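You operate a simulated robot arm through the tools that you are given. There is no shell and no other tool.

You run a simulated two-armed robot. Do the job below in one go: nothing can be reset, and whatever is moved stays where it is left.

Task
Take the bottle from the flap top of the green table and leave it on the top of the grey table. Put the card from the top of the green table on the green plate. Fetch the green small bowl from the top of the short grey table and set it on the top of the green table. The order is free. Set down upright: bottle.
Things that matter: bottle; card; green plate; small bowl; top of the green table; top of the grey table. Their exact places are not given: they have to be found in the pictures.

It is judged by the outcome, as a careful person would: the job done as asked, and still so three seconds after it is handed in. It fails if anything else is knocked over, pushed out of place, dropped, spilled or broken.

Robot
Two 7-joint arms with three-finger grippers on one trunk, on a base that drives. Base frame: it is fixed to the floor where the robot stands at the start and does not move with it; the origin is under the middle of the robot, x ahead of it, y to its left, z up; the surface under the hand at the start is at about z = 680. Units: mm, rad, N and s.
The left shoulder is at the start at [70, 165, 1038], the right one opposite. With the tool pointing down near the work surface each hand reaches from about 360 to 880 mm from the robot's upright axis, wherever it stands, measured 20 degrees to its own side. Places, roughly: green plate [-3000, -3500, 750]; small bowl [750, -2250, 750]; top of the green table [900, -100, 700]; top of the grey table [-1000, -3600, 800]. Payload 3.91 kg a hand.
The tool frame of a hand sits at the grasp point between the pads (the TCP): z along the fingers, y along the line on which they close. The tips reach 30 mm beyond it. The gripper opens to 116 mm. The gripper's body begins 73 mm behind the TCP.
Orientation is that of the tool frame in the base frame, as a unit quaternion [x, y, z, w]. With the fingers straight down and closing along the base's y, the tool's x points along the base's -x, its y along +y and its z along -z.

Tools
- The arms move only by the tool servo_tool. It takes "left_series", "right_series" or both (then of equal length, played together; a hand with none holds still); each is a list of rows, each an object of numbers (a shift or turn left out is 0, a gripper value left out holds the last): "dx", "dy", "dz": the shift along the base's x, y, z in mm; "rx", "ry", "rz": the turn, a rotation vector about the base's x, y, z in rad; "gripper": the closure in counts, from 0 (fully open) to 255 (shut). In form: [{"dx": .., "dy": .., "dz": .., "rx": .., "ry": .., "rz": .., "gripper": ..}, ...]. A call has 1 to 20 rows; each row shifts and turns the commanded pose from where the row before left it. Each row takes 0.2 s and may step no farther than 50 mm and 0.15 rad from the row before; otherwise, or with a gripper value out of range, the whole call is refused. A pose out of reach is approached as far as the arm can. The call stops where the force on the tool passes 40 N (or 10 N more than at its start, if that is more) or the arm is blocked; 0.2 s more then pass. Each finger travels about 153 mm/s and halts on what it meets, pressing with about 20 N; the grip force reading is that of the motor and also rises with nothing between the fingers. The clock runs only during rows and for 0.2 s after the last one: add rows that do not move to give the fingers time. The reply holds the time, the measured pose of the TCP, the force on the tool along the base axes, the opening and the grip force, in the units named above and with some noise, with the torque about the TCP (base axes, N m) and any sound that the robot's microphone picked up, and new pictures: "views" is both (left out), scene, wrist or none (wrist: the cameras of the hands that moved).
- Cameras (640 x 400 px; columns grow to the right, rows downward): "scene" is now at [128.3, -0.8, 1335.7]; the picture's right is [-0.03, -1.00, 0.00], its down [-0.75, 0.02, -0.67] and it looks along [0.67, -0.02, -0.75] (base axes); focal length 281 px, centre (320, 200). "left" rides on the left gripper at [75, 17, -88] in its tool frame; the picture's right is [-0.22, 0.97, 0.00], its down [-0.70, -0.16, -0.70] and it looks along [-0.68, -0.16, 0.71] (tool axes); focal length 247 px, centre (320, 200). "right" rides on the right gripper at [52, 56, -88] in its tool frame; the picture's right is [-0.73, 0.68, 0.00], its down [-0.49, -0.52, -0.70] and it looks along [-0.48, -0.51, 0.71] (tool axes); focal length 247 px, centre (320, 200).
- slide_trunk(by): slides the trunk up (or, below 0, down) by that many mm; the arms and the scene camera ride with it, the base frame stays. It gives what a move gives, with no picture.
- roll_base(legs): drives the robot by 1 to 6 legs, each [ahead, left, turn to the left] in mm, mm and rad, along the robot's own axes; the way and the turn of a leg run together, so that a leg with both is an arc; at most 1500 mm and 3.142 rad a leg. The arms and the cameras ride along, it lands a little off, and it stops where it bumps. It gives what a move gives, and a new picture of the scene camera.
- turn_head(pan, tilt): turns the head with the scene camera to pan (to the left, within 1.501 rad either way) and tilt (down, from -0.506 to 1.204), counted from straight ahead of the robot. It gives what a move gives, and a new picture of the scene camera.
- measure_at(camera, pixels): for up to 12 pixels [column, row] of the newest picture of that camera ("zoom" is the newest enlarged one), the place [x, y, z] in the base frame of the surface seen there, good to about 2 mm. The clock stands still meanwhile.
- inspect(camera, box): a new picture of the part [left, top, right, bottom] of that camera's present view, enlarged. The clock stands still meanwhile.
- finish_job(): hands the job in; it is judged then, once.

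Unless the task says otherwise, let go and move clear before handing in.

The tools are called after "Call:" as name(argument=value, ...) on one line, values as JSON. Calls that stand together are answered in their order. servo_tool: Moves the arms, as the interface text tells. Its arguments: {"type":"object","properties":{"left_series":{"type":"array","items":{"type":"object","properties":{"dx":{"type":"number"},"dy":{"type":"number"},"dz":{"type":"number"},"rx":{"type":"number"},"ry":{"type":"number"},"rz":{"type":"number"},"gripper":{"type":"number"}}}},"right_series":{"type":"array","items":{"type":"object","properties":{"dx":{"type":"number"},"dy":{"type":"number"},"dz":{"type":"number"},"rx":{"type":"number"},"ry":{"type":"number"},"rz":{"type":"number"},"gripper":{"type":"number"}}}},"views":{"type":"string","enum":["both","scene","wrist","none"]}},"required":[]} The other tools are called the same way: slide_trunk (by) slides the trunk up or down; roll_base (legs) drives the base; turn_head (pan, tilt) turns the head that bears the scene camera; measure_at (camera, pixels) gives the place of the surface under pixels of a picture; inspect (camera, box) takes an enlarged picture of a part of a camera's view; finish_job () hands the job in.

At the start:

```text
time: 0.0
left_tcp_pos: [679.1, 165.5, 959.8]
left_tool_rot: [-0.001, 1.0, 0.0, -0.001]
left_ft_force: [0.5, 0.3, 0.1]
left_ft_torque: [0.03, 0.03, -0.01]
left_gripper_width: 116.0
left_grip_force: 0.1
right_tcp_pos: [472.5, -199.8, 995.0]
right_tool_rot: [0.0, 1.0, 0.0, 0.0]
right_ft_force: [0.1, -0.1, 0.3]
right_ft_torque: [0.0, 0.0, -0.01]
right_gripper_width: 115.9
right_grip_force: 0.1
trunk travel left (down, up): [-575.0, 265.0]
robot x, y, heading: [1.8, 0.8, -0.0]
head pan, tilt: [-0.028, 0.841]
```

scene: 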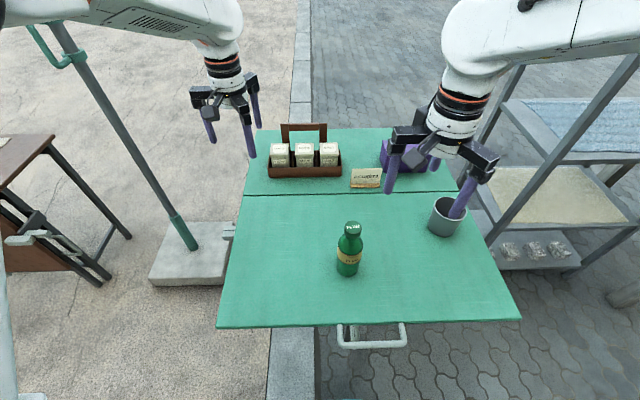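
right: 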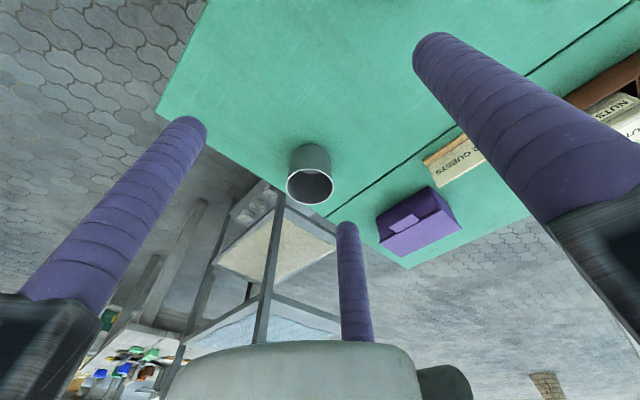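
left: 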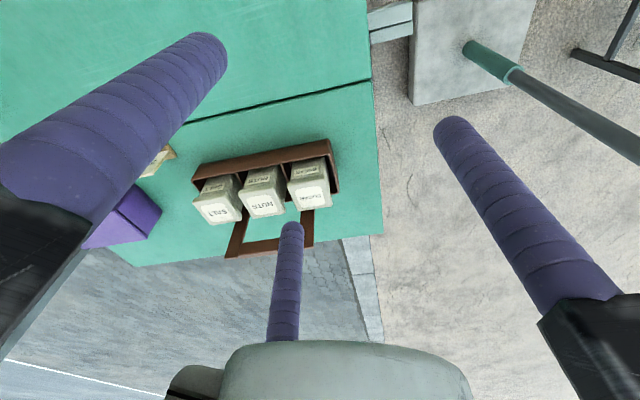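

The scene picture shows the bottle at about (348,250) on the near flap, the card at (366,178) on the table's far part, a grey cup at (445,217) and a caddy at (304,158). I'll measure these and take an enlarged look.

Call:
measure_at(camera="scene", pixels=[[352, 226], [348, 255], [347, 274], [353, 170], [380, 170], [351, 186], [380, 187], [366, 178], [445, 217], [300, 230], [320, 185], [400, 300]])

Call:
inspect(camera="scene", box=[240, 110, 480, 290])

```text
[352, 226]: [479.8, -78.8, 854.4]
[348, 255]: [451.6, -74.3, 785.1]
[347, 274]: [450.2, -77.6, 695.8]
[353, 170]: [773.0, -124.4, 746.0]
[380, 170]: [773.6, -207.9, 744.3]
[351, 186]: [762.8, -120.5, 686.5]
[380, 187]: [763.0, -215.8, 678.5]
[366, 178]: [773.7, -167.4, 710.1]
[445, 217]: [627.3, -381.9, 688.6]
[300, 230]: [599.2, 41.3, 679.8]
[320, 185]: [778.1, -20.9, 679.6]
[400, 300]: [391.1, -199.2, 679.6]
```

```text
2.22 times, centred on (360, 200) of scene
```

zoom: 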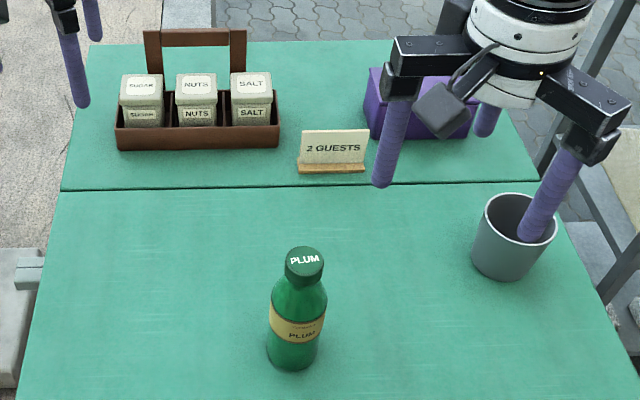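

The card reads "2 GUESTS" and stands upright in a wooden foot, at about (773,-167); the bottle is at about (460,-77), its top near z 855. I'll look closer at the card and at the wrist views, since a third purple prong shows there.

Call:
inspect(camera="scene", box=[330, 150, 410, 200])

Call:
inspect(camera="right", box=[360, 60, 560, 260])

Call:
inspect(camera="left", box=[160, 150, 480, 400])

```text
8.00 times, centred on (370, 175) of scene
```

zoom: 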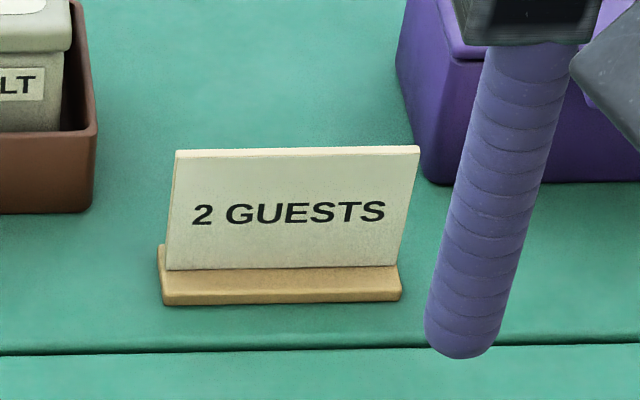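

```text
2.00 times, centred on (460, 160) of right
```

zoom: 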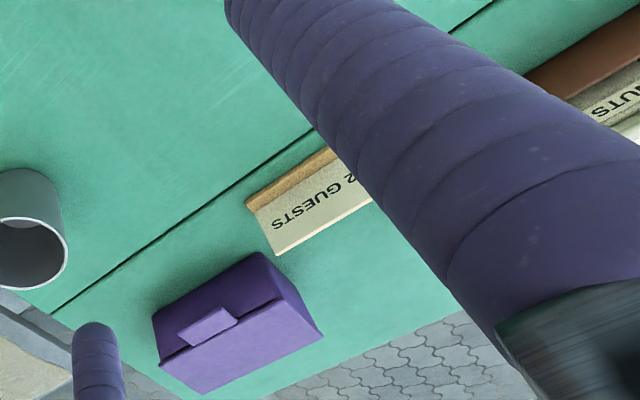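

```text
1.60 times, centred on (320, 275) of left
```

zoom: 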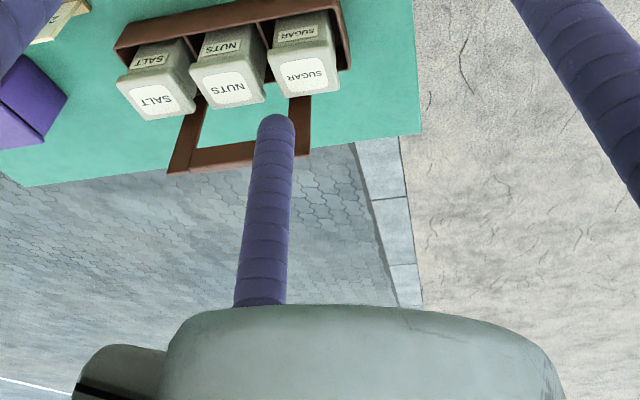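

There is a third purple prong on each hand, on the far side from the camera. I'll measure where it and the two fingers lie so that I can keep it clear.

Call:
measure_at(camera="left", pixels=[[290, 232], [285, 300], [200, 55], [120, 120], [452, 135], [540, 240], [300, 370]])

Call:
measure_at(camera="right", pixels=[[347, 232], [355, 310], [185, 135], [110, 240], [440, 50], [540, 140], [300, 370], [310, 160], [420, 225], [460, 160]])

```text
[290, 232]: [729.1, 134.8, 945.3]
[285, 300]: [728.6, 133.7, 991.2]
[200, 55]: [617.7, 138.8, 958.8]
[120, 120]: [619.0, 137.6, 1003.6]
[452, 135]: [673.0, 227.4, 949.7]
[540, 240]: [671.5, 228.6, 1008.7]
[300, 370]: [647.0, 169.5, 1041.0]
```

```text
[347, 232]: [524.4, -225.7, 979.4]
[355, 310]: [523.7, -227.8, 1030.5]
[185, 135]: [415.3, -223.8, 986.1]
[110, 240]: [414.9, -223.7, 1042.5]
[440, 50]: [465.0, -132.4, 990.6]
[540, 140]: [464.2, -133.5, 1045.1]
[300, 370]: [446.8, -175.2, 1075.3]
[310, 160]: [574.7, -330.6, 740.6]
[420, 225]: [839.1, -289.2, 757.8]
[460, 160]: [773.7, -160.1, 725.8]
```

The depth readings put three fingers around each TCP, about 120 degrees apart and some 67 mm out (at +y, and at ±x with -y). That differs from the two-finger description, so I'll close the left hand in steps in free air to see how they move.

Call:
servo_tool(left_series=[{"gripper": 128}, {"gripper": 128}, {"gripper": 128}], views="both")

```text
time: 0.8
left_tcp_pos: [680.2, 165.9, 959.3]
left_tool_rot: [0.0, 1.0, -0.001, 0.0]
left_ft_force: [-0.3, -0.2, 0.6]
left_ft_torque: [0.04, 0.01, 0.03]
left_gripper_width: 57.7
left_grip_force: 0.2
right_tcp_pos: [472.5, -198.8, 994.5]
right_tool_rot: [0.0, 1.0, -0.001, 0.0]
right_ft_force: [-0.6, -1.0, 0.2]
right_ft_torque: [-0.02, -0.01, 0.01]
right_gripper_width: 115.9
right_grip_force: 0.0
trunk travel left (down, up): [-575.0, 265.0]
robot x, y, heading: [2.0, -0.2, -0.002]
head pan, tilt: [-0.028, 0.841]
```

scene: 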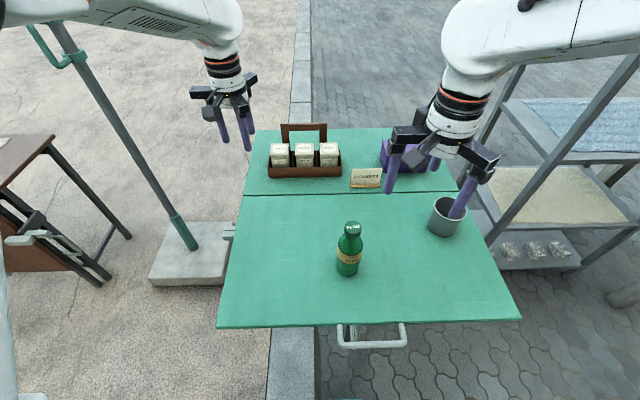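
left: 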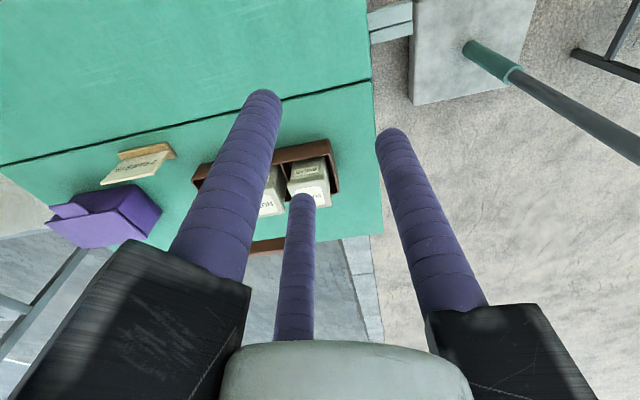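

At 128 counts all three fingers have moved in radially. I'll shut it fully to see where they meet.

Call:
servo_tool(left_series=[{"gripper": 255}, {"gripper": 255}, {"gripper": 255}], views="wrist")

Call:
measure_at(camera="left", pixels=[[320, 200], [300, 200], [340, 200]])

```text
time: 1.6
left_tcp_pos: [679.4, 164.7, 960.2]
left_tool_rot: [0.0, 1.0, 0.0, 0.0]
left_ft_force: [-1.1, 0.3, 0.4]
left_ft_torque: [0.0, -0.04, -0.02]
left_gripper_width: 9.3
left_grip_force: 20.0
right_tcp_pos: [472.6, -199.5, 993.9]
right_tool_rot: [0.0, 1.0, 0.0, 0.0]
right_ft_force: [-0.3, 0.0, 0.5]
right_ft_torque: [0.0, 0.0, 0.03]
right_gripper_width: 116.2
right_grip_force: 0.0
trunk travel left (down, up): [-575.0, 265.0]
robot x, y, heading: [1.2, -1.7, -0.0]
head pan, tilt: [-0.028, 0.841]
```

left: 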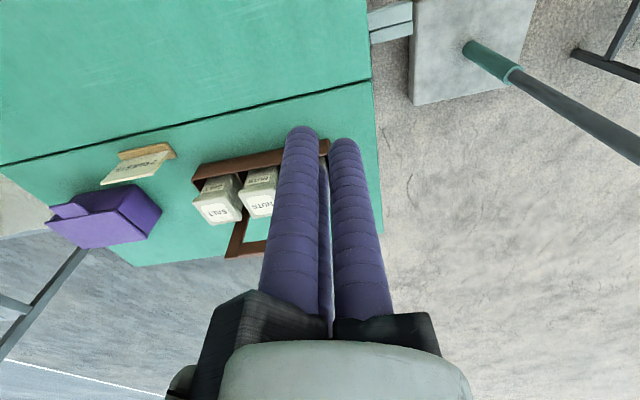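

```text
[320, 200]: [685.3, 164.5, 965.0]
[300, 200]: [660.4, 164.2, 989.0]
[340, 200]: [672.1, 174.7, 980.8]
```

The hand is a three-finger centring gripper: all fingers close radially to the TCP. It will hold the bottle round its body, and it will hold the card with one finger behind and two in front. Before acting I'll survey the surroundings, starting to the right.

Call:
servo_tool(left_series=[{"gripper": 0}, {"gripper": 0}, {"gripper": 0}, {"gripper": 0}], views="none")

Call:
turn_head(pan=-1.2, tilt=0.45)

```text
time: 2.6
left_tcp_pos: [679.4, 165.9, 959.7]
left_tool_rot: [0.0, 1.0, 0.0, 0.0]
left_ft_force: [0.0, 1.1, 0.0]
left_ft_torque: [0.0, 0.0, -0.01]
left_gripper_width: 116.0
left_grip_force: 0.1
right_tcp_pos: [473.1, -199.5, 995.3]
right_tool_rot: [0.0, 1.0, -0.001, 0.0]
right_ft_force: [-0.3, 0.5, 0.3]
right_ft_torque: [-0.03, 0.0, -0.02]
right_gripper_width: 116.1
right_grip_force: 0.0
trunk travel left (down, up): [-575.0, 265.0]
robot x, y, heading: [1.4, 2.3, -0.005]
head pan, tilt: [-0.028, 0.841]
```

```text
time: 4.0
left_tcp_pos: [680.2, 165.2, 959.3]
left_tool_rot: [0.0, 1.0, 0.0, 0.0]
left_ft_force: [0.0, 0.0, -0.2]
left_ft_torque: [0.02, 0.0, -0.01]
left_gripper_width: 116.2
left_grip_force: 0.0
right_tcp_pos: [473.0, -200.1, 995.4]
right_tool_rot: [0.0, 1.0, 0.0, 0.0]
right_ft_force: [-0.1, 0.6, -0.1]
right_ft_torque: [0.0, 0.05, 0.0]
right_gripper_width: 116.0
right_grip_force: 0.0
trunk travel left (down, up): [-575.0, 265.0]
robot x, y, heading: [3.1, -3.0, -0.001]
head pan, tilt: [-1.201, 0.45]
```

scene: 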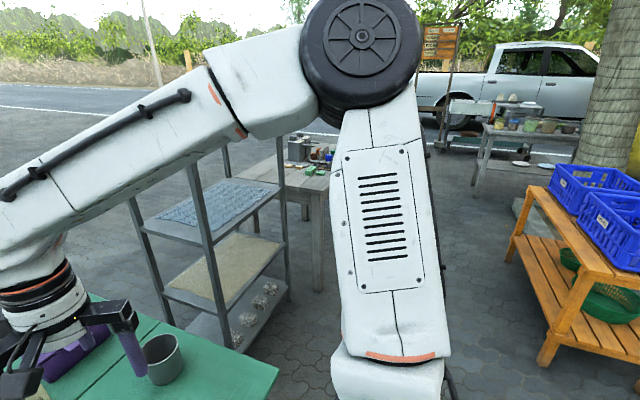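

The right arm hides part of the view; a rack, a grey table beyond it at about (310,175), another grey table at about (530,135) and an orange bench with blue crates at right can be seen. I'll measure these and enlarge them.

Call:
measure_at(camera="scene", pixels=[[300, 180], [320, 172], [330, 155], [500, 130], [560, 140], [525, 163], [505, 103], [550, 195], [520, 255], [290, 230], [130, 200], [570, 190]])

Call:
inspect(camera="scene", box=[240, 110, 360, 200])

Call:
inspect(camera="scene", box=[420, 70, 640, 210])

Call:
turn_head(pan=-1.5, tilt=0.45)

```text
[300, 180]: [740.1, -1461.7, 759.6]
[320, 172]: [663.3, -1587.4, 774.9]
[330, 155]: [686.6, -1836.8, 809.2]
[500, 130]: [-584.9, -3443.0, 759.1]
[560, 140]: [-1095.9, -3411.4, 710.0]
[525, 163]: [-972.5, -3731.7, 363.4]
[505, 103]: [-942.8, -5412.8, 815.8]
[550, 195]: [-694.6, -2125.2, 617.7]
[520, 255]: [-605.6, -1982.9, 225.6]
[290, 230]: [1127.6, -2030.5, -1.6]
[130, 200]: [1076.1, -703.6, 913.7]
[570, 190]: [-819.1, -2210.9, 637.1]
```

```text
4.44 times, centred on (300, 155) of scene
```

zoom: 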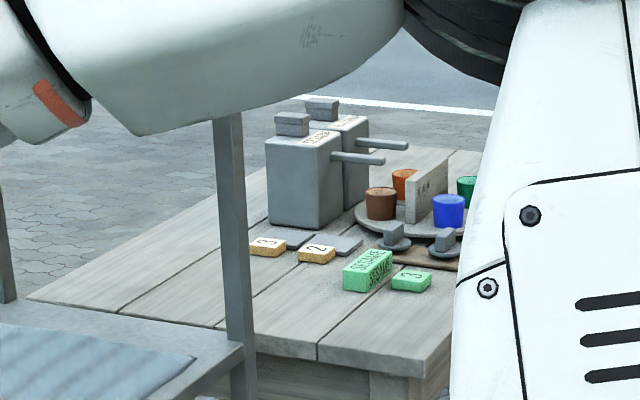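

```text
2.86 times, centred on (530, 140) of scene
```

zoom: 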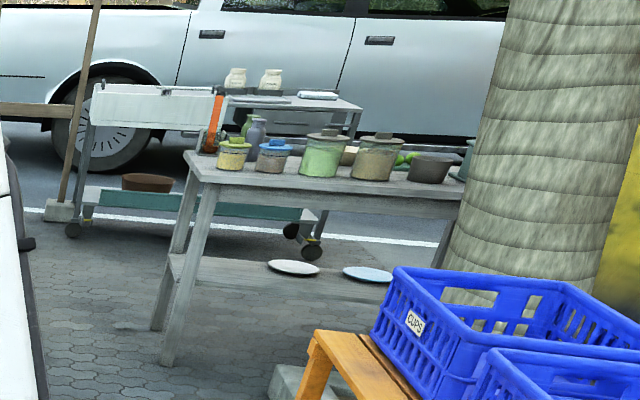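

```text
time: 4.8
left_tcp_pos: [679.1, 165.9, 959.6]
left_tool_rot: [0.0, 1.0, 0.0, -0.001]
left_ft_force: [-0.4, -0.4, -0.7]
left_ft_torque: [0.01, -0.01, 0.02]
left_gripper_width: 116.2
left_grip_force: 0.1
right_tcp_pos: [472.0, -199.8, 994.6]
right_tool_rot: [0.0, 1.0, 0.0, 0.0]
right_ft_force: [-0.6, 0.3, 0.2]
right_ft_torque: [-0.03, -0.01, -0.01]
right_gripper_width: 116.3
right_grip_force: 0.0
trunk travel left (down, up): [-575.0, 265.0]
robot x, y, heading: [1.4, -1.6, -0.001]
head pan, tilt: [-1.499, 0.45]
```

scene: 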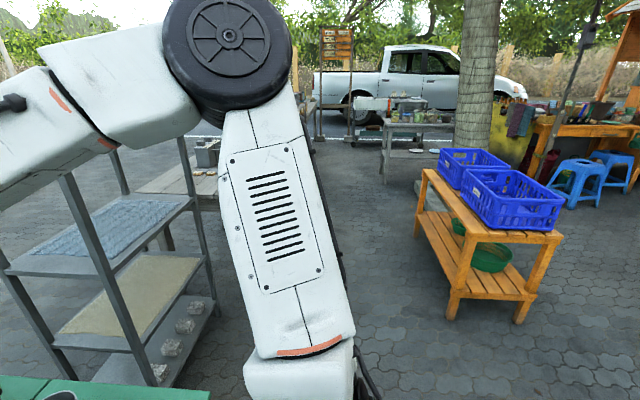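

The short grey table stands around x 700, y -1450 to -2300, and the other grey table with pots is near (-600..-1200, -3440). I'll bring the head back to the green table and begin with the card, using the right hand.

Call:
turn_head(pan=-0.1, tilt=0.75)

```text
time: 6.3
left_tcp_pos: [680.0, 165.3, 959.2]
left_tool_rot: [0.0, 1.0, 0.001, 0.0]
left_ft_force: [0.3, -0.7, 0.0]
left_ft_torque: [-0.01, -0.03, -0.01]
left_gripper_width: 116.0
left_grip_force: 0.1
right_tcp_pos: [473.7, -200.1, 995.7]
right_tool_rot: [0.0, 1.0, 0.0, 0.0]
right_ft_force: [-0.5, -0.8, -0.1]
right_ft_torque: [0.01, 0.01, -0.01]
right_gripper_width: 116.0
right_grip_force: 0.1
trunk travel left (down, up): [-575.0, 265.0]
robot x, y, heading: [1.4, -4.1, -0.002]
head pan, tilt: [-0.099, 0.75]
```

scene: 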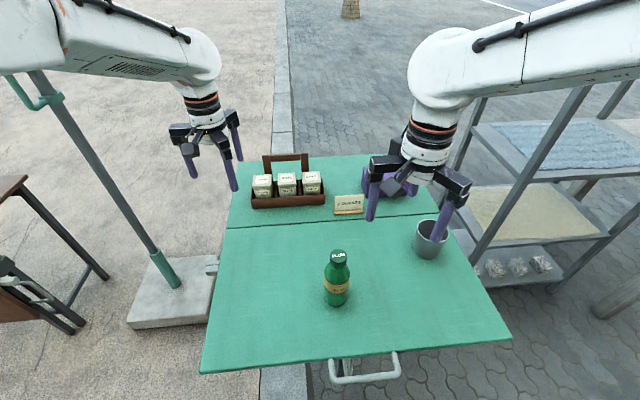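

I'll zoom on the card to fix its foot height, edges and centre before bringing the right hand over it.

Call:
inspect(camera="scene", box=[320, 180, 380, 220])

Call:
inspect(camera="scene", box=[240, 140, 440, 265])

```text
10.00 times, centred on (350, 200) of scene
```

zoom: 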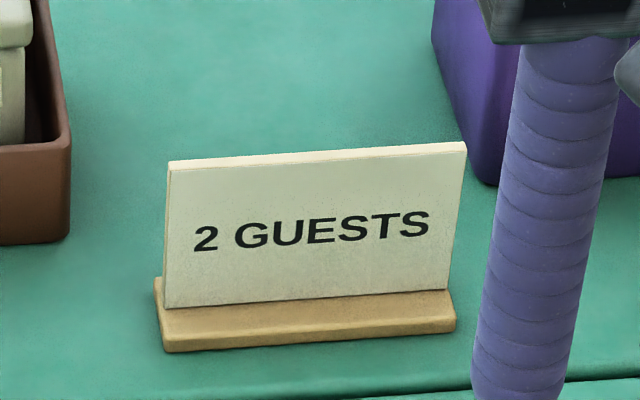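

```text
3.20 times, centred on (340, 202) of scene
```

zoom: 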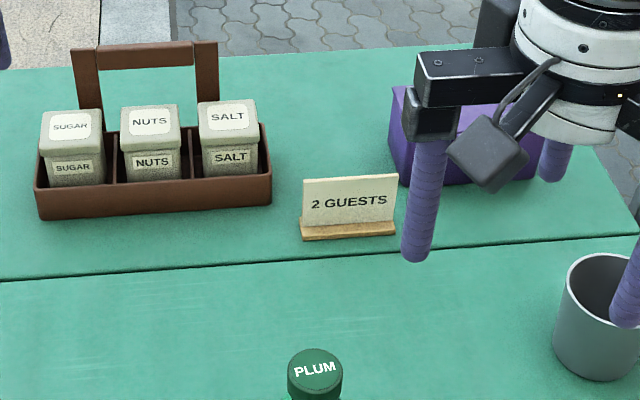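

The zoom shows a vertical card in a low wooden foot, next to the caddy (right edge at zoom (270,165)) and the purple box (left edge at zoom (405,150)). I'll measure these points.

Call:
measure_at(camera="zoom", pixels=[[306, 183], [394, 179], [350, 180], [350, 205], [350, 226], [350, 235], [301, 236], [395, 232], [268, 150], [145, 52], [398, 130], [315, 375]])

```text
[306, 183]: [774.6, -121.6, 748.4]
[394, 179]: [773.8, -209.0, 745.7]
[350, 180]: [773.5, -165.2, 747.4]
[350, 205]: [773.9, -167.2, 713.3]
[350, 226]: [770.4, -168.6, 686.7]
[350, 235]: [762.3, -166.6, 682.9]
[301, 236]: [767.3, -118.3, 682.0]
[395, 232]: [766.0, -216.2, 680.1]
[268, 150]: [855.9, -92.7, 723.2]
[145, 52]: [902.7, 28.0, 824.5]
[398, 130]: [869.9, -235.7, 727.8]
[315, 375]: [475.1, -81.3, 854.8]
```

The card's front face is at x≈774, its centre at y≈-166, its top at z≈748 and its foot's top at about z 688. I'll bring the right hand over it, turning it by -90° about z so the single finger goes behind the card, with the opening narrowed to about 62 mm.

Call:
servo_tool(right_series=[{"dx": 27, "dy": 3, "rz": -0.1428, "gripper": 115}, {"dx": 27, "dy": 3, "rz": -0.1428}, {"dx": 27, "dy": 3, "rz": -0.1428}, {"dx": 27, "dy": 3, "rz": -0.1428}, {"dx": 27, "dy": 3, "rz": -0.1428}, {"dx": 27, "dy": 3, "rz": -0.1428}, {"dx": 27, "dy": 3, "rz": -0.1428}, {"dx": 27, "dy": 3, "rz": -0.1428}, {"dx": 27, "dy": 3, "rz": -0.1428, "dz": -30}, {"dx": 27, "dy": 3, "rz": -0.1428, "dz": -35}, {"dx": 27, "dy": 3, "rz": -0.1428, "dz": -35}, {}], views="both")

```text
time: 8.9
left_tcp_pos: [678.8, 166.6, 960.3]
left_tool_rot: [0.0, 1.0, 0.0, 0.0]
left_ft_force: [-0.5, -0.3, 0.9]
left_ft_torque: [0.02, -0.01, -0.01]
left_gripper_width: 115.6
left_grip_force: 0.0
right_tcp_pos: [769.6, -166.5, 895.9]
right_tool_rot: [0.708, 0.707, 0.0, 0.0]
right_ft_force: [1.1, -1.0, 0.7]
right_ft_torque: [-0.01, -0.03, 0.01]
right_gripper_width: 63.8
right_grip_force: 0.0
trunk travel left (down, up): [-575.0, 265.0]
robot x, y, heading: [-0.0, 1.6, 0.006]
head pan, tilt: [-0.099, 0.75]
```

scene: 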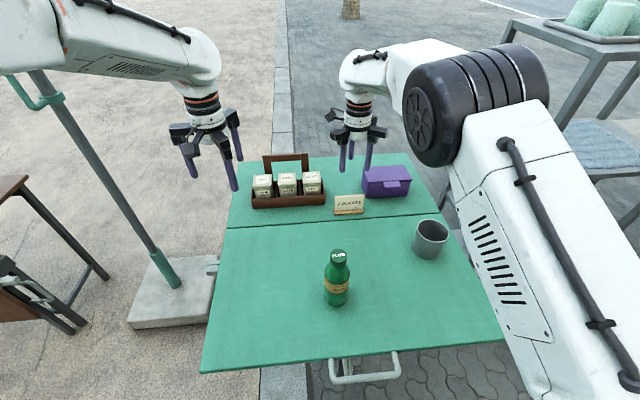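
right: 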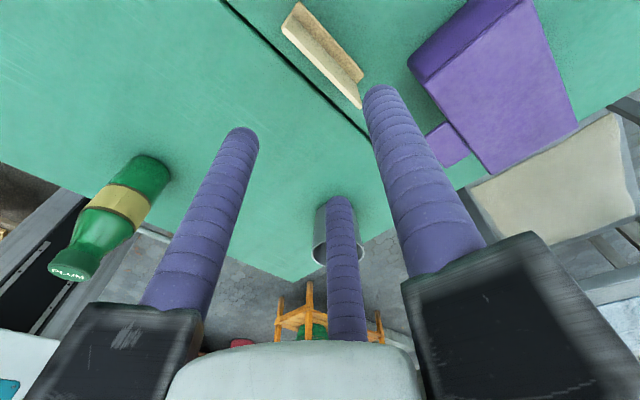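

The hand is over the card (TCP 769.6, -166.5, 896), with the card at (325,50) in the wrist view. I'll shift 1.5 mm in x and go down until the tips are just level with the card's top.

Call:
servo_tool(right_series=[{"dx": 1.5, "dz": -30}, {"dz": -35}, {"dz": -30}, {"dz": -15}, {}], views="both")

Call:
inspect(camera="scene", box=[310, 120, 420, 230])

Call:
inspect(camera="right", box=[200, 20, 460, 220])

```text
time: 10.1
left_tcp_pos: [679.3, 165.2, 961.2]
left_tool_rot: [-0.001, 1.0, -0.001, 0.001]
left_ft_force: [0.0, 0.1, 0.1]
left_ft_torque: [0.03, -0.01, 0.0]
left_gripper_width: 116.0
left_grip_force: 0.0
right_tcp_pos: [770.5, -166.2, 784.5]
right_tool_rot: [0.707, 0.707, 0.0, 0.0]
right_ft_force: [-0.2, -0.2, -1.0]
right_ft_torque: [-0.01, 0.03, -0.03]
right_gripper_width: 63.8
right_grip_force: 0.0
trunk travel left (down, up): [-575.0, 265.0]
robot x, y, heading: [-2.2, -0.9, -0.0]
head pan, tilt: [-0.099, 0.75]
```

scene: 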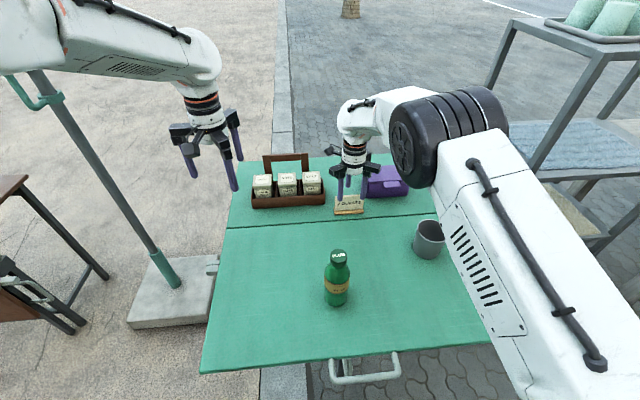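
right: 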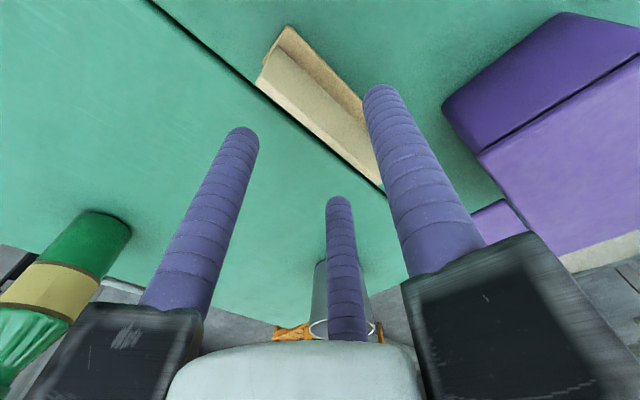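

```text
3.64 times, centred on (365, 175) of scene
```

zoom: 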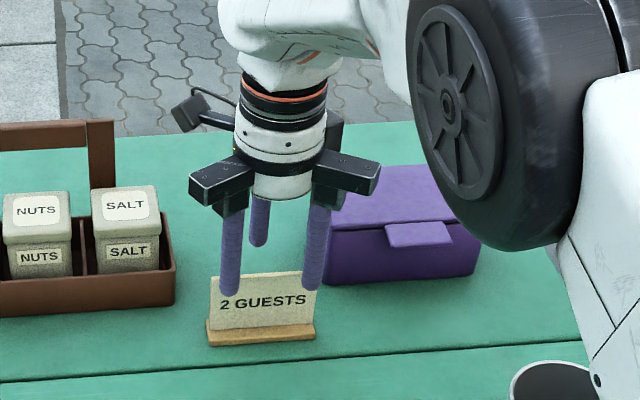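

```text
2.00 times, centred on (330, 120) of right
```

zoom: 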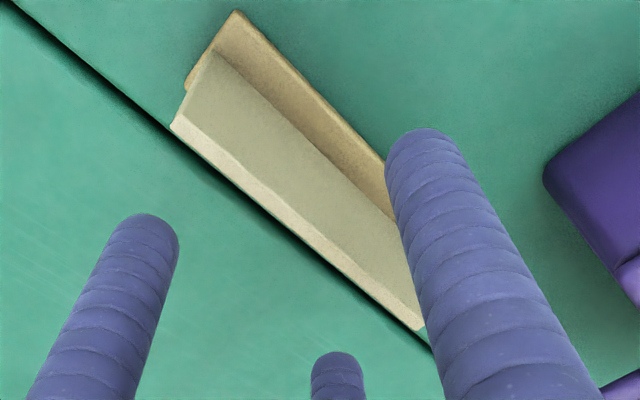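

The tips are just above the card with the card between the front pair and the rear finger. The right elbow and forearm look near the cup and box in the picture, so I'll check their heights before going lower.

Call:
measure_at(camera="scene", pixels=[[400, 140], [425, 183], [448, 215], [470, 270], [510, 360], [428, 238], [385, 105], [350, 150]])

Call:
measure_at(camera="right", pixels=[[320, 95], [300, 80], [345, 150], [290, 45], [340, 80], [280, 85]])

```text
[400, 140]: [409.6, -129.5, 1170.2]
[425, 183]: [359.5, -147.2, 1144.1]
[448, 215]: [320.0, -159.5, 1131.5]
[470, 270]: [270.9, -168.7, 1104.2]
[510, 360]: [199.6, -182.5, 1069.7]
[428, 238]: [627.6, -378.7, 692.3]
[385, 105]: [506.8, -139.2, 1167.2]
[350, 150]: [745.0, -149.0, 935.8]
```

```text
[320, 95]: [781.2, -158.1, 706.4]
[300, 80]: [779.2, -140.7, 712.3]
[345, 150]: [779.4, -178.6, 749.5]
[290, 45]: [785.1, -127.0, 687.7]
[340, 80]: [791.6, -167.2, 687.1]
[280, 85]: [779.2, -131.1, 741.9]
```

The arm is well above everything (z > 1060). The card's back face is at x≈779, so its middle is at x≈776.5; I'll shift 2.5 mm forward, go down to TCP z≈727 (tips ~9 mm above the foot) and close gently.

Call:
servo_tool(right_series=[{"dx": 2.5, "dz": -20}, {"dz": -20}, {"dz": -17}, {}], views="both")

Call:
inspect(camera="right", box=[200, 60, 460, 260])

```text
time: 11.1
left_tcp_pos: [679.5, 165.4, 959.5]
left_tool_rot: [0.0, 1.0, 0.0, 0.001]
left_ft_force: [0.9, 0.7, 0.4]
left_ft_torque: [-0.04, -0.02, 0.01]
left_gripper_width: 116.0
left_grip_force: 0.1
right_tcp_pos: [773.6, -165.8, 727.6]
right_tool_rot: [0.707, 0.707, 0.0, -0.001]
right_ft_force: [-0.5, 0.2, -0.9]
right_ft_torque: [-0.02, 0.0, 0.0]
right_gripper_width: 63.7
right_grip_force: 0.0
trunk travel left (down, up): [-575.0, 265.0]
robot x, y, heading: [-0.8, -2.7, -0.002]
head pan, tilt: [-0.099, 0.75]
```

scene: 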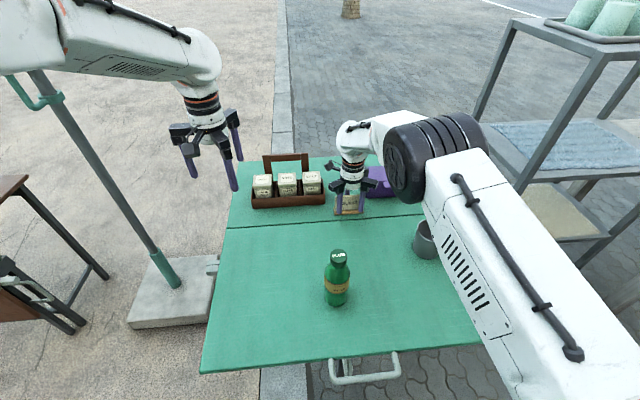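
right: 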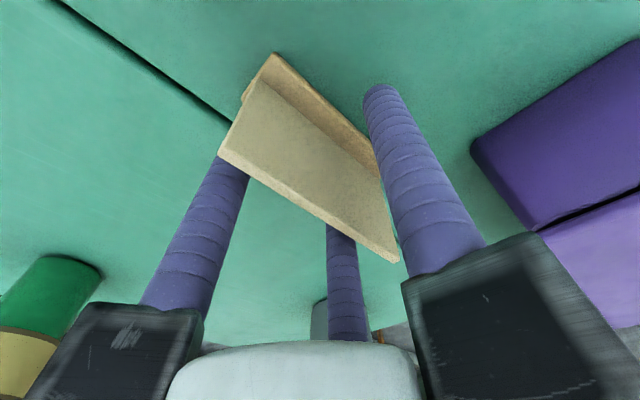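

```text
2.00 times, centred on (330, 160) of right
```

zoom: 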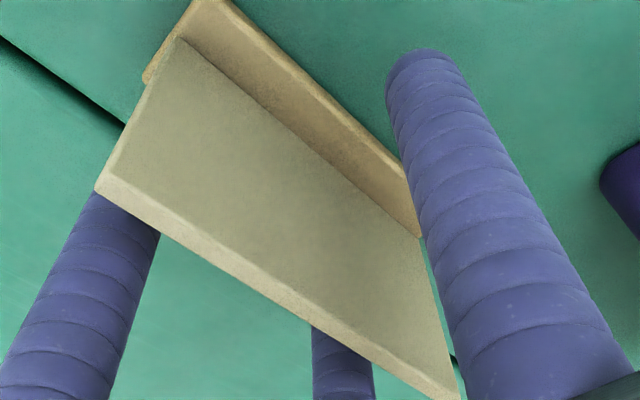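

The card stands between the rear finger (right) and the front pair (left and middle), with the tips above the foot. Closing the right hand in steps.

Call:
servo_tool(right_series=[{"gripper": 170}, {"gripper": 200}, {"gripper": 225}, {"gripper": 255}, {}, {}], views="wrist")

```text
time: 12.5
left_tcp_pos: [678.9, 165.2, 960.1]
left_tool_rot: [0.001, 1.0, 0.0, 0.0]
left_ft_force: [0.6, -0.5, -0.3]
left_ft_torque: [0.02, 0.01, 0.0]
left_gripper_width: 116.1
left_grip_force: 0.1
right_tcp_pos: [774.6, -166.6, 726.9]
right_tool_rot: [0.707, 0.707, 0.0, -0.001]
right_ft_force: [-0.4, 0.4, -0.5]
right_ft_torque: [0.0, -0.02, -0.03]
right_gripper_width: 10.4
right_grip_force: 19.7
trunk travel left (down, up): [-575.0, 265.0]
robot x, y, heading: [-1.4, -1.0, -0.002]
head pan, tilt: [-0.099, 0.75]
```

right: 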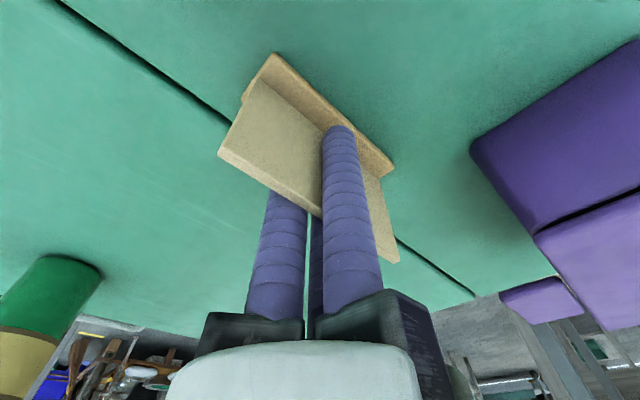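

The hand closed to 10.4 mm (9.3 mm when empty) with the card visibly between the fingers at (320,190). I'll lift a little to test the hold.

Call:
servo_tool(right_series=[{"dz": 10}, {"dz": 15}, {"dz": 15}, {}], views="both")

Call:
inspect(camera="scene", box=[310, 130, 420, 230])

```text
time: 13.5
left_tcp_pos: [679.4, 166.0, 960.3]
left_tool_rot: [0.0, 1.0, 0.0, 0.0]
left_ft_force: [0.6, -0.4, 1.3]
left_ft_torque: [0.01, -0.02, -0.02]
left_gripper_width: 116.1
left_grip_force: 0.0
right_tcp_pos: [773.3, -165.7, 767.5]
right_tool_rot: [0.707, 0.707, 0.0, 0.0]
right_ft_force: [0.2, 0.1, -0.9]
right_ft_torque: [-0.03, 0.04, 0.02]
right_gripper_width: 10.7
right_grip_force: 20.0
trunk travel left (down, up): [-575.0, 265.0]
robot x, y, heading: [-0.3, -1.0, -0.004]
head pan, tilt: [-0.099, 0.75]
```

scene: 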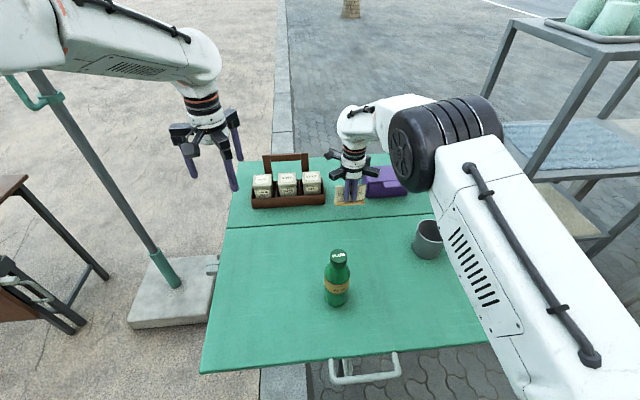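
right: 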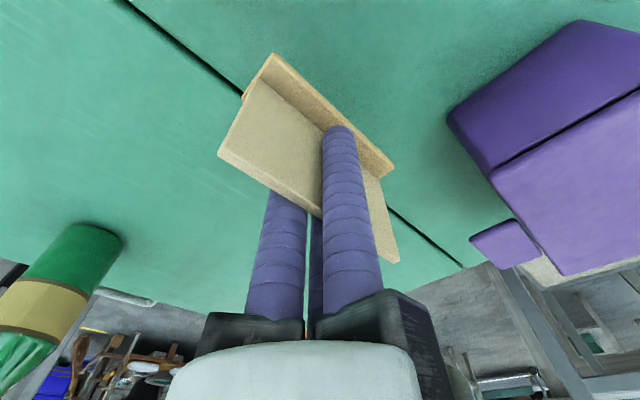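

```text
4.00 times, centred on (365, 180) of scene
```

zoom: 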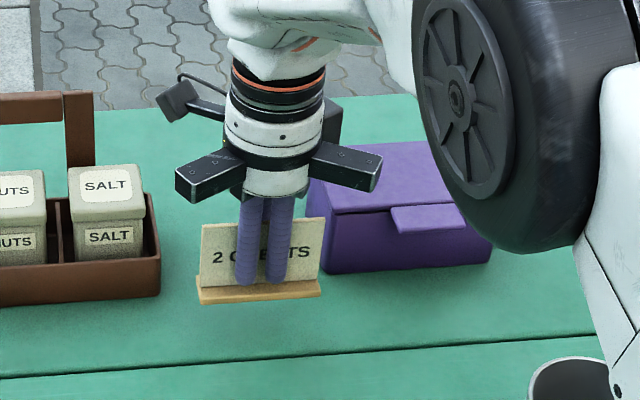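

The card came up together with its foot. I'll raise it to about z 960 and draw it back to the right, clear of the bottle and the cup.

Call:
servo_tool(right_series=[{"dz": 40}, {"dz": 40}, {"dz": 40}, {"dz": 40}, {"dz": 30}, {"dx": -30, "dy": -15}, {"dx": -40, "dy": -20}, {"dx": -40, "dy": -20}, {"dx": -40, "dy": -20}, {"dx": -40, "dy": -25}, {"dx": -40, "dy": -25}, {"dx": -40, "dy": -25}, {"dx": -30, "dy": -20}, {}], views="both")

```text
time: 16.5
left_tcp_pos: [679.9, 165.6, 959.4]
left_tool_rot: [0.0, 1.0, 0.0, 0.0]
left_ft_force: [-0.5, -0.6, -0.1]
left_ft_torque: [-0.02, 0.01, 0.01]
left_gripper_width: 115.8
left_grip_force: 0.0
right_tcp_pos: [474.3, -336.0, 956.8]
right_tool_rot: [0.707, 0.707, 0.0, -0.001]
right_ft_force: [-0.6, -0.2, 0.0]
right_ft_torque: [-0.03, 0.05, 0.01]
right_gripper_width: 10.5
right_grip_force: 19.6
trunk travel left (down, up): [-575.0, 265.0]
robot x, y, heading: [-2.1, 1.5, -0.002]
head pan, tilt: [-0.099, 0.75]
```

scene: 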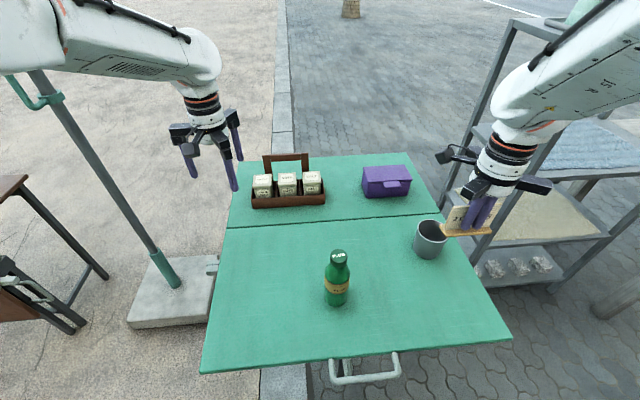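
right: 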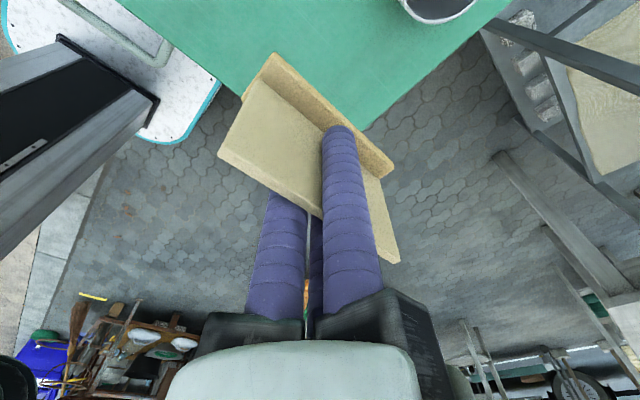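

The card is held at (474,-336,957). Next I'll refine the bottle's position and shape with a zoom.

Call:
inspect(camera="scene", box=[300, 240, 380, 310])

```text
5.71 times, centred on (340, 275) of scene
```

zoom: 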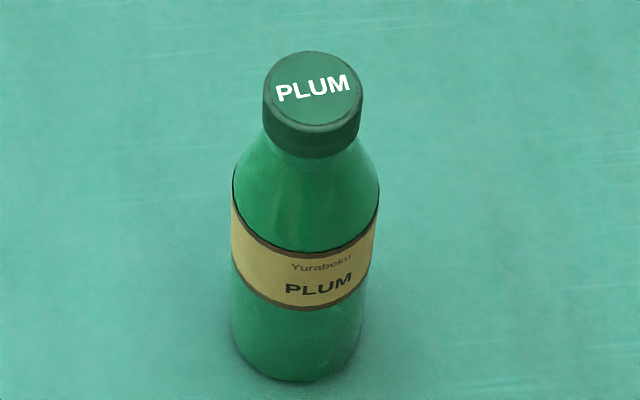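

Call:
measure_at(camera="zoom", pixels=[[312, 88], [270, 95], [355, 90], [312, 58], [315, 120], [240, 240], [370, 235], [305, 248], [310, 300], [300, 375], [310, 200], [310, 165]])

```text
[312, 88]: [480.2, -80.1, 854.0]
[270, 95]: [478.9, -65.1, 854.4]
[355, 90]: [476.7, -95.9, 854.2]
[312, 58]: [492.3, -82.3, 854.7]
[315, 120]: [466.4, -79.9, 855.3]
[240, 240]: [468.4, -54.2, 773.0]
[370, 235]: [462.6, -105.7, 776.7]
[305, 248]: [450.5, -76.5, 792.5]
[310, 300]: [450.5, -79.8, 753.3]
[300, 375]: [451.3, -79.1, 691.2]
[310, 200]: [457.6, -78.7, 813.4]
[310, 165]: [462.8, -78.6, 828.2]
```

The bottle's axis is at (480,-80), its top at z 854.5 and its full-width body (about 58 mm) reaches up to z≈800. I'll bring the open left hand over it.

Call:
servo_tool(left_series=[{"dx": -25, "dy": -31, "gripper": 0}, {"dx": -25, "dy": -31}, {"dx": -25, "dy": -31}, {"dx": -25, "dy": -31}, {"dx": -25, "dy": -31}, {"dx": -25, "dy": -31}, {"dx": -25, "dy": -30}, {"dx": -24, "dy": -30}, {}], views="both")

```text
time: 18.5
left_tcp_pos: [481.3, -80.1, 958.0]
left_tool_rot: [0.0, 1.0, 0.0, 0.0]
left_ft_force: [-0.2, -0.3, -0.2]
left_ft_torque: [-0.03, 0.02, -0.01]
left_gripper_width: 116.0
left_grip_force: 0.1
right_tcp_pos: [473.9, -334.7, 956.9]
right_tool_rot: [0.707, 0.707, 0.0, 0.001]
right_ft_force: [-0.7, -0.3, -1.0]
right_ft_torque: [-0.01, 0.04, -0.01]
right_gripper_width: 10.9
right_grip_force: 19.8
trunk travel left (down, up): [-575.0, 265.0]
robot x, y, heading: [3.0, 1.6, 0.005]
head pan, tilt: [-0.099, 0.75]
```

scene: 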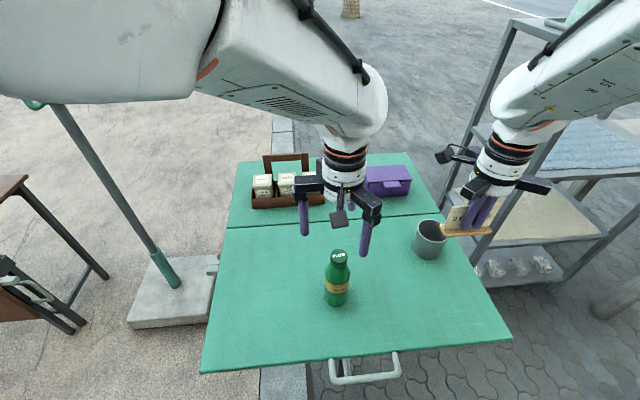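
left: 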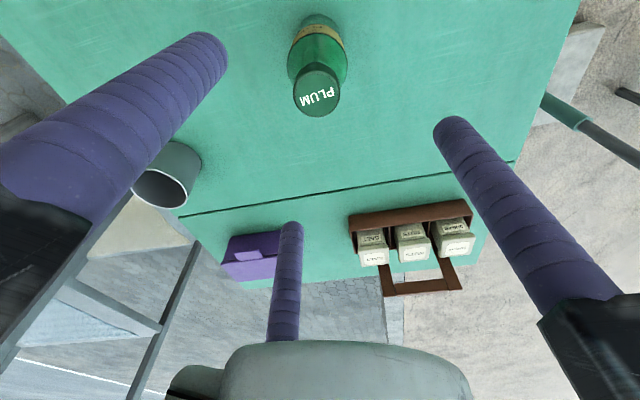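

The bottle sits centred below the three open fingers (cap at (317,92) in the left wrist view). I'll go down to TCP z≈793.

Call:
servo_tool(left_series=[{"dx": -0.5, "dz": -35}, {"dz": -35}, {"dz": -30}, {"dz": -25}, {"dz": -20}, {"dz": -20}, {}], views="both")

```text
time: 20.3
left_tcp_pos: [503.2, -80.6, 838.1]
left_tool_rot: [-0.027, 0.998, -0.053, 0.013]
left_ft_force: [0.4, 0.1, 0.7]
left_ft_torque: [0.0, -0.01, 0.02]
left_gripper_width: 116.0
left_grip_force: 0.0
right_tcp_pos: [473.2, -335.0, 957.5]
right_tool_rot: [0.707, 0.707, 0.001, 0.0]
right_ft_force: [-0.2, 0.0, 0.2]
right_ft_torque: [-0.04, 0.0, -0.02]
right_gripper_width: 10.5
right_grip_force: 20.2
trunk travel left (down, up): [-575.0, 265.0]
robot x, y, heading: [-0.0, 0.9, -0.0]
head pan, tilt: [-0.099, 0.75]
stopped in row 7 (left hand): the arm was blocked; the commanded pose is now the measured one
```

scene: 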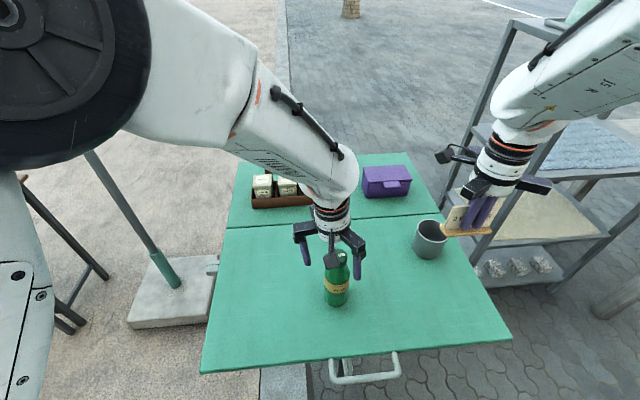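
left: 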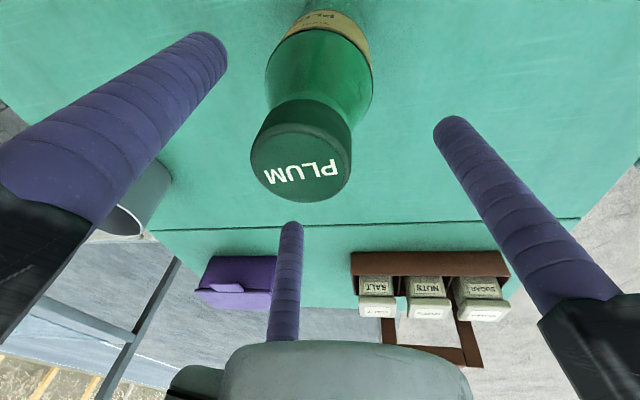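

The left arm ran out of reach here (tilted slightly, x at 503, no contact force), since the bottle lies across to the right of it. I'll lift the left hand straight up and then shift the base to the right so that the bottle lies on the left hand's own side.

Call:
servo_tool(left_series=[{"dz": 30}, {"dz": 35}, {"dz": 40}, {"dz": 20}, {}], views="both")

Call:
measure_at(camera="scene", pixels=[[365, 374], [210, 365], [510, 338], [340, 375]])

```text
time: 21.5
left_tcp_pos: [501.1, -82.7, 961.3]
left_tool_rot: [-0.025, 0.998, -0.048, 0.011]
left_ft_force: [-0.5, -0.1, -0.2]
left_ft_torque: [0.01, -0.02, 0.01]
left_gripper_width: 116.1
left_grip_force: 0.0
right_tcp_pos: [472.3, -335.3, 956.7]
right_tool_rot: [0.707, 0.707, 0.0, 0.0]
right_ft_force: [-0.1, 0.8, -0.3]
right_ft_torque: [-0.04, -0.01, -0.02]
right_gripper_width: 10.5
right_grip_force: 20.2
trunk travel left (down, up): [-575.0, 265.0]
robot x, y, heading: [-1.8, -0.4, -0.0]
head pan, tilt: [-0.099, 0.75]
```

scene: 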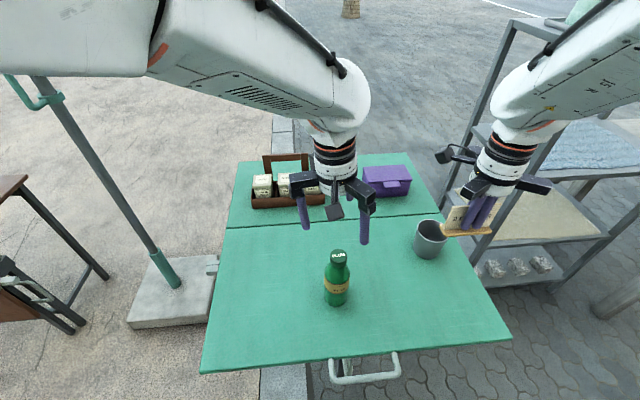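
left: 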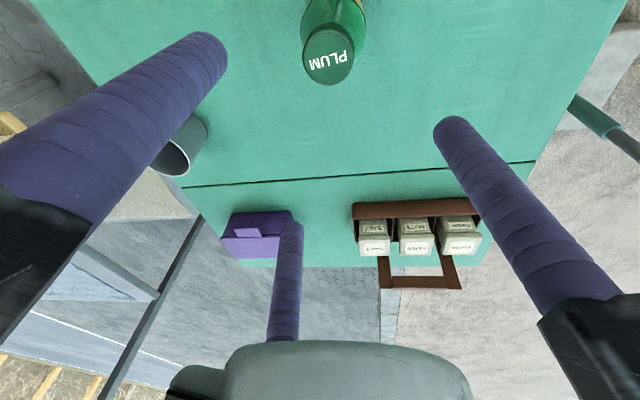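

```text
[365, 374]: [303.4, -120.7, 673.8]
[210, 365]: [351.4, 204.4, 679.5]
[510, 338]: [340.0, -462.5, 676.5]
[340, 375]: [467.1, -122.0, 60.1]
```

The flap's handle is at (303,-121,674), so I'll keep the base from going forward. First I'll square the left hand and bring it to its own side; then I'll measure the rack posts before shifting the base right.

Call:
servo_tool(left_series=[{"rx": 0.096, "ry": 0.022, "rz": -0.05, "dy": 20}, {"dy": 40}, {"dy": 40}, {"dy": 40}, {"dy": 40}, {"dy": 40}, {}], views="scene")

Call:
measure_at(camera="scene", pixels=[[478, 245], [480, 262], [450, 200], [510, 100], [605, 232], [545, 285]])

Call:
turn_head(pan=-1.0, tilt=0.9)

```text
time: 23.1
left_tcp_pos: [501.1, 139.0, 961.3]
left_tool_rot: [0.0, 1.0, 0.0, 0.0]
left_ft_force: [-0.5, 0.7, -0.2]
left_ft_torque: [0.02, 0.01, 0.01]
left_gripper_width: 116.1
left_grip_force: 0.0
right_tcp_pos: [473.7, -336.0, 957.5]
right_tool_rot: [0.707, 0.707, 0.0, -0.001]
right_ft_force: [0.4, 0.5, 0.5]
right_ft_torque: [0.01, 0.0, -0.01]
right_gripper_width: 10.6
right_grip_force: 20.0
trunk travel left (down, up): [-575.0, 265.0]
robot x, y, heading: [2.9, -1.8, -0.002]
head pan, tilt: [-0.099, 0.75]
```

scene: 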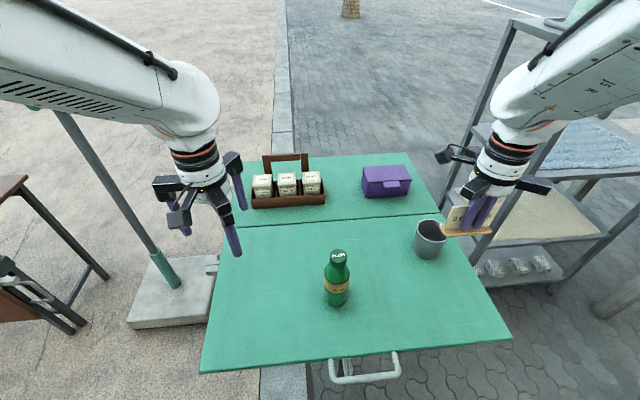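

```text
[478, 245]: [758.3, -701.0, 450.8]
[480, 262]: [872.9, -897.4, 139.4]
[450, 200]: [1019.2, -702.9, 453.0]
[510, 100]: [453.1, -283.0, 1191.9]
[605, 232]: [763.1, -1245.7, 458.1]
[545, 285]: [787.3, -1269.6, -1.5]
```

```text
time: 24.3
left_tcp_pos: [500.7, 138.6, 960.8]
left_tool_rot: [0.0, 1.0, -0.001, 0.001]
left_ft_force: [0.1, -0.6, 0.6]
left_ft_torque: [-0.01, 0.03, 0.01]
left_gripper_width: 115.9
left_grip_force: 0.0
right_tcp_pos: [473.2, -334.8, 957.5]
right_tool_rot: [0.707, 0.707, 0.0, 0.0]
right_ft_force: [-0.5, -0.7, -0.7]
right_ft_torque: [0.01, -0.01, 0.0]
right_gripper_width: 10.5
right_grip_force: 20.1
trunk travel left (down, up): [-575.0, 265.0]
robot x, y, heading: [-0.3, 1.0, 0.001]
head pan, tilt: [-1.0, 0.901]
```

scene: 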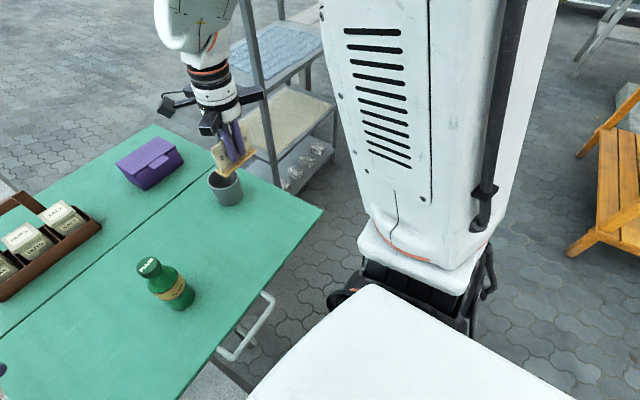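

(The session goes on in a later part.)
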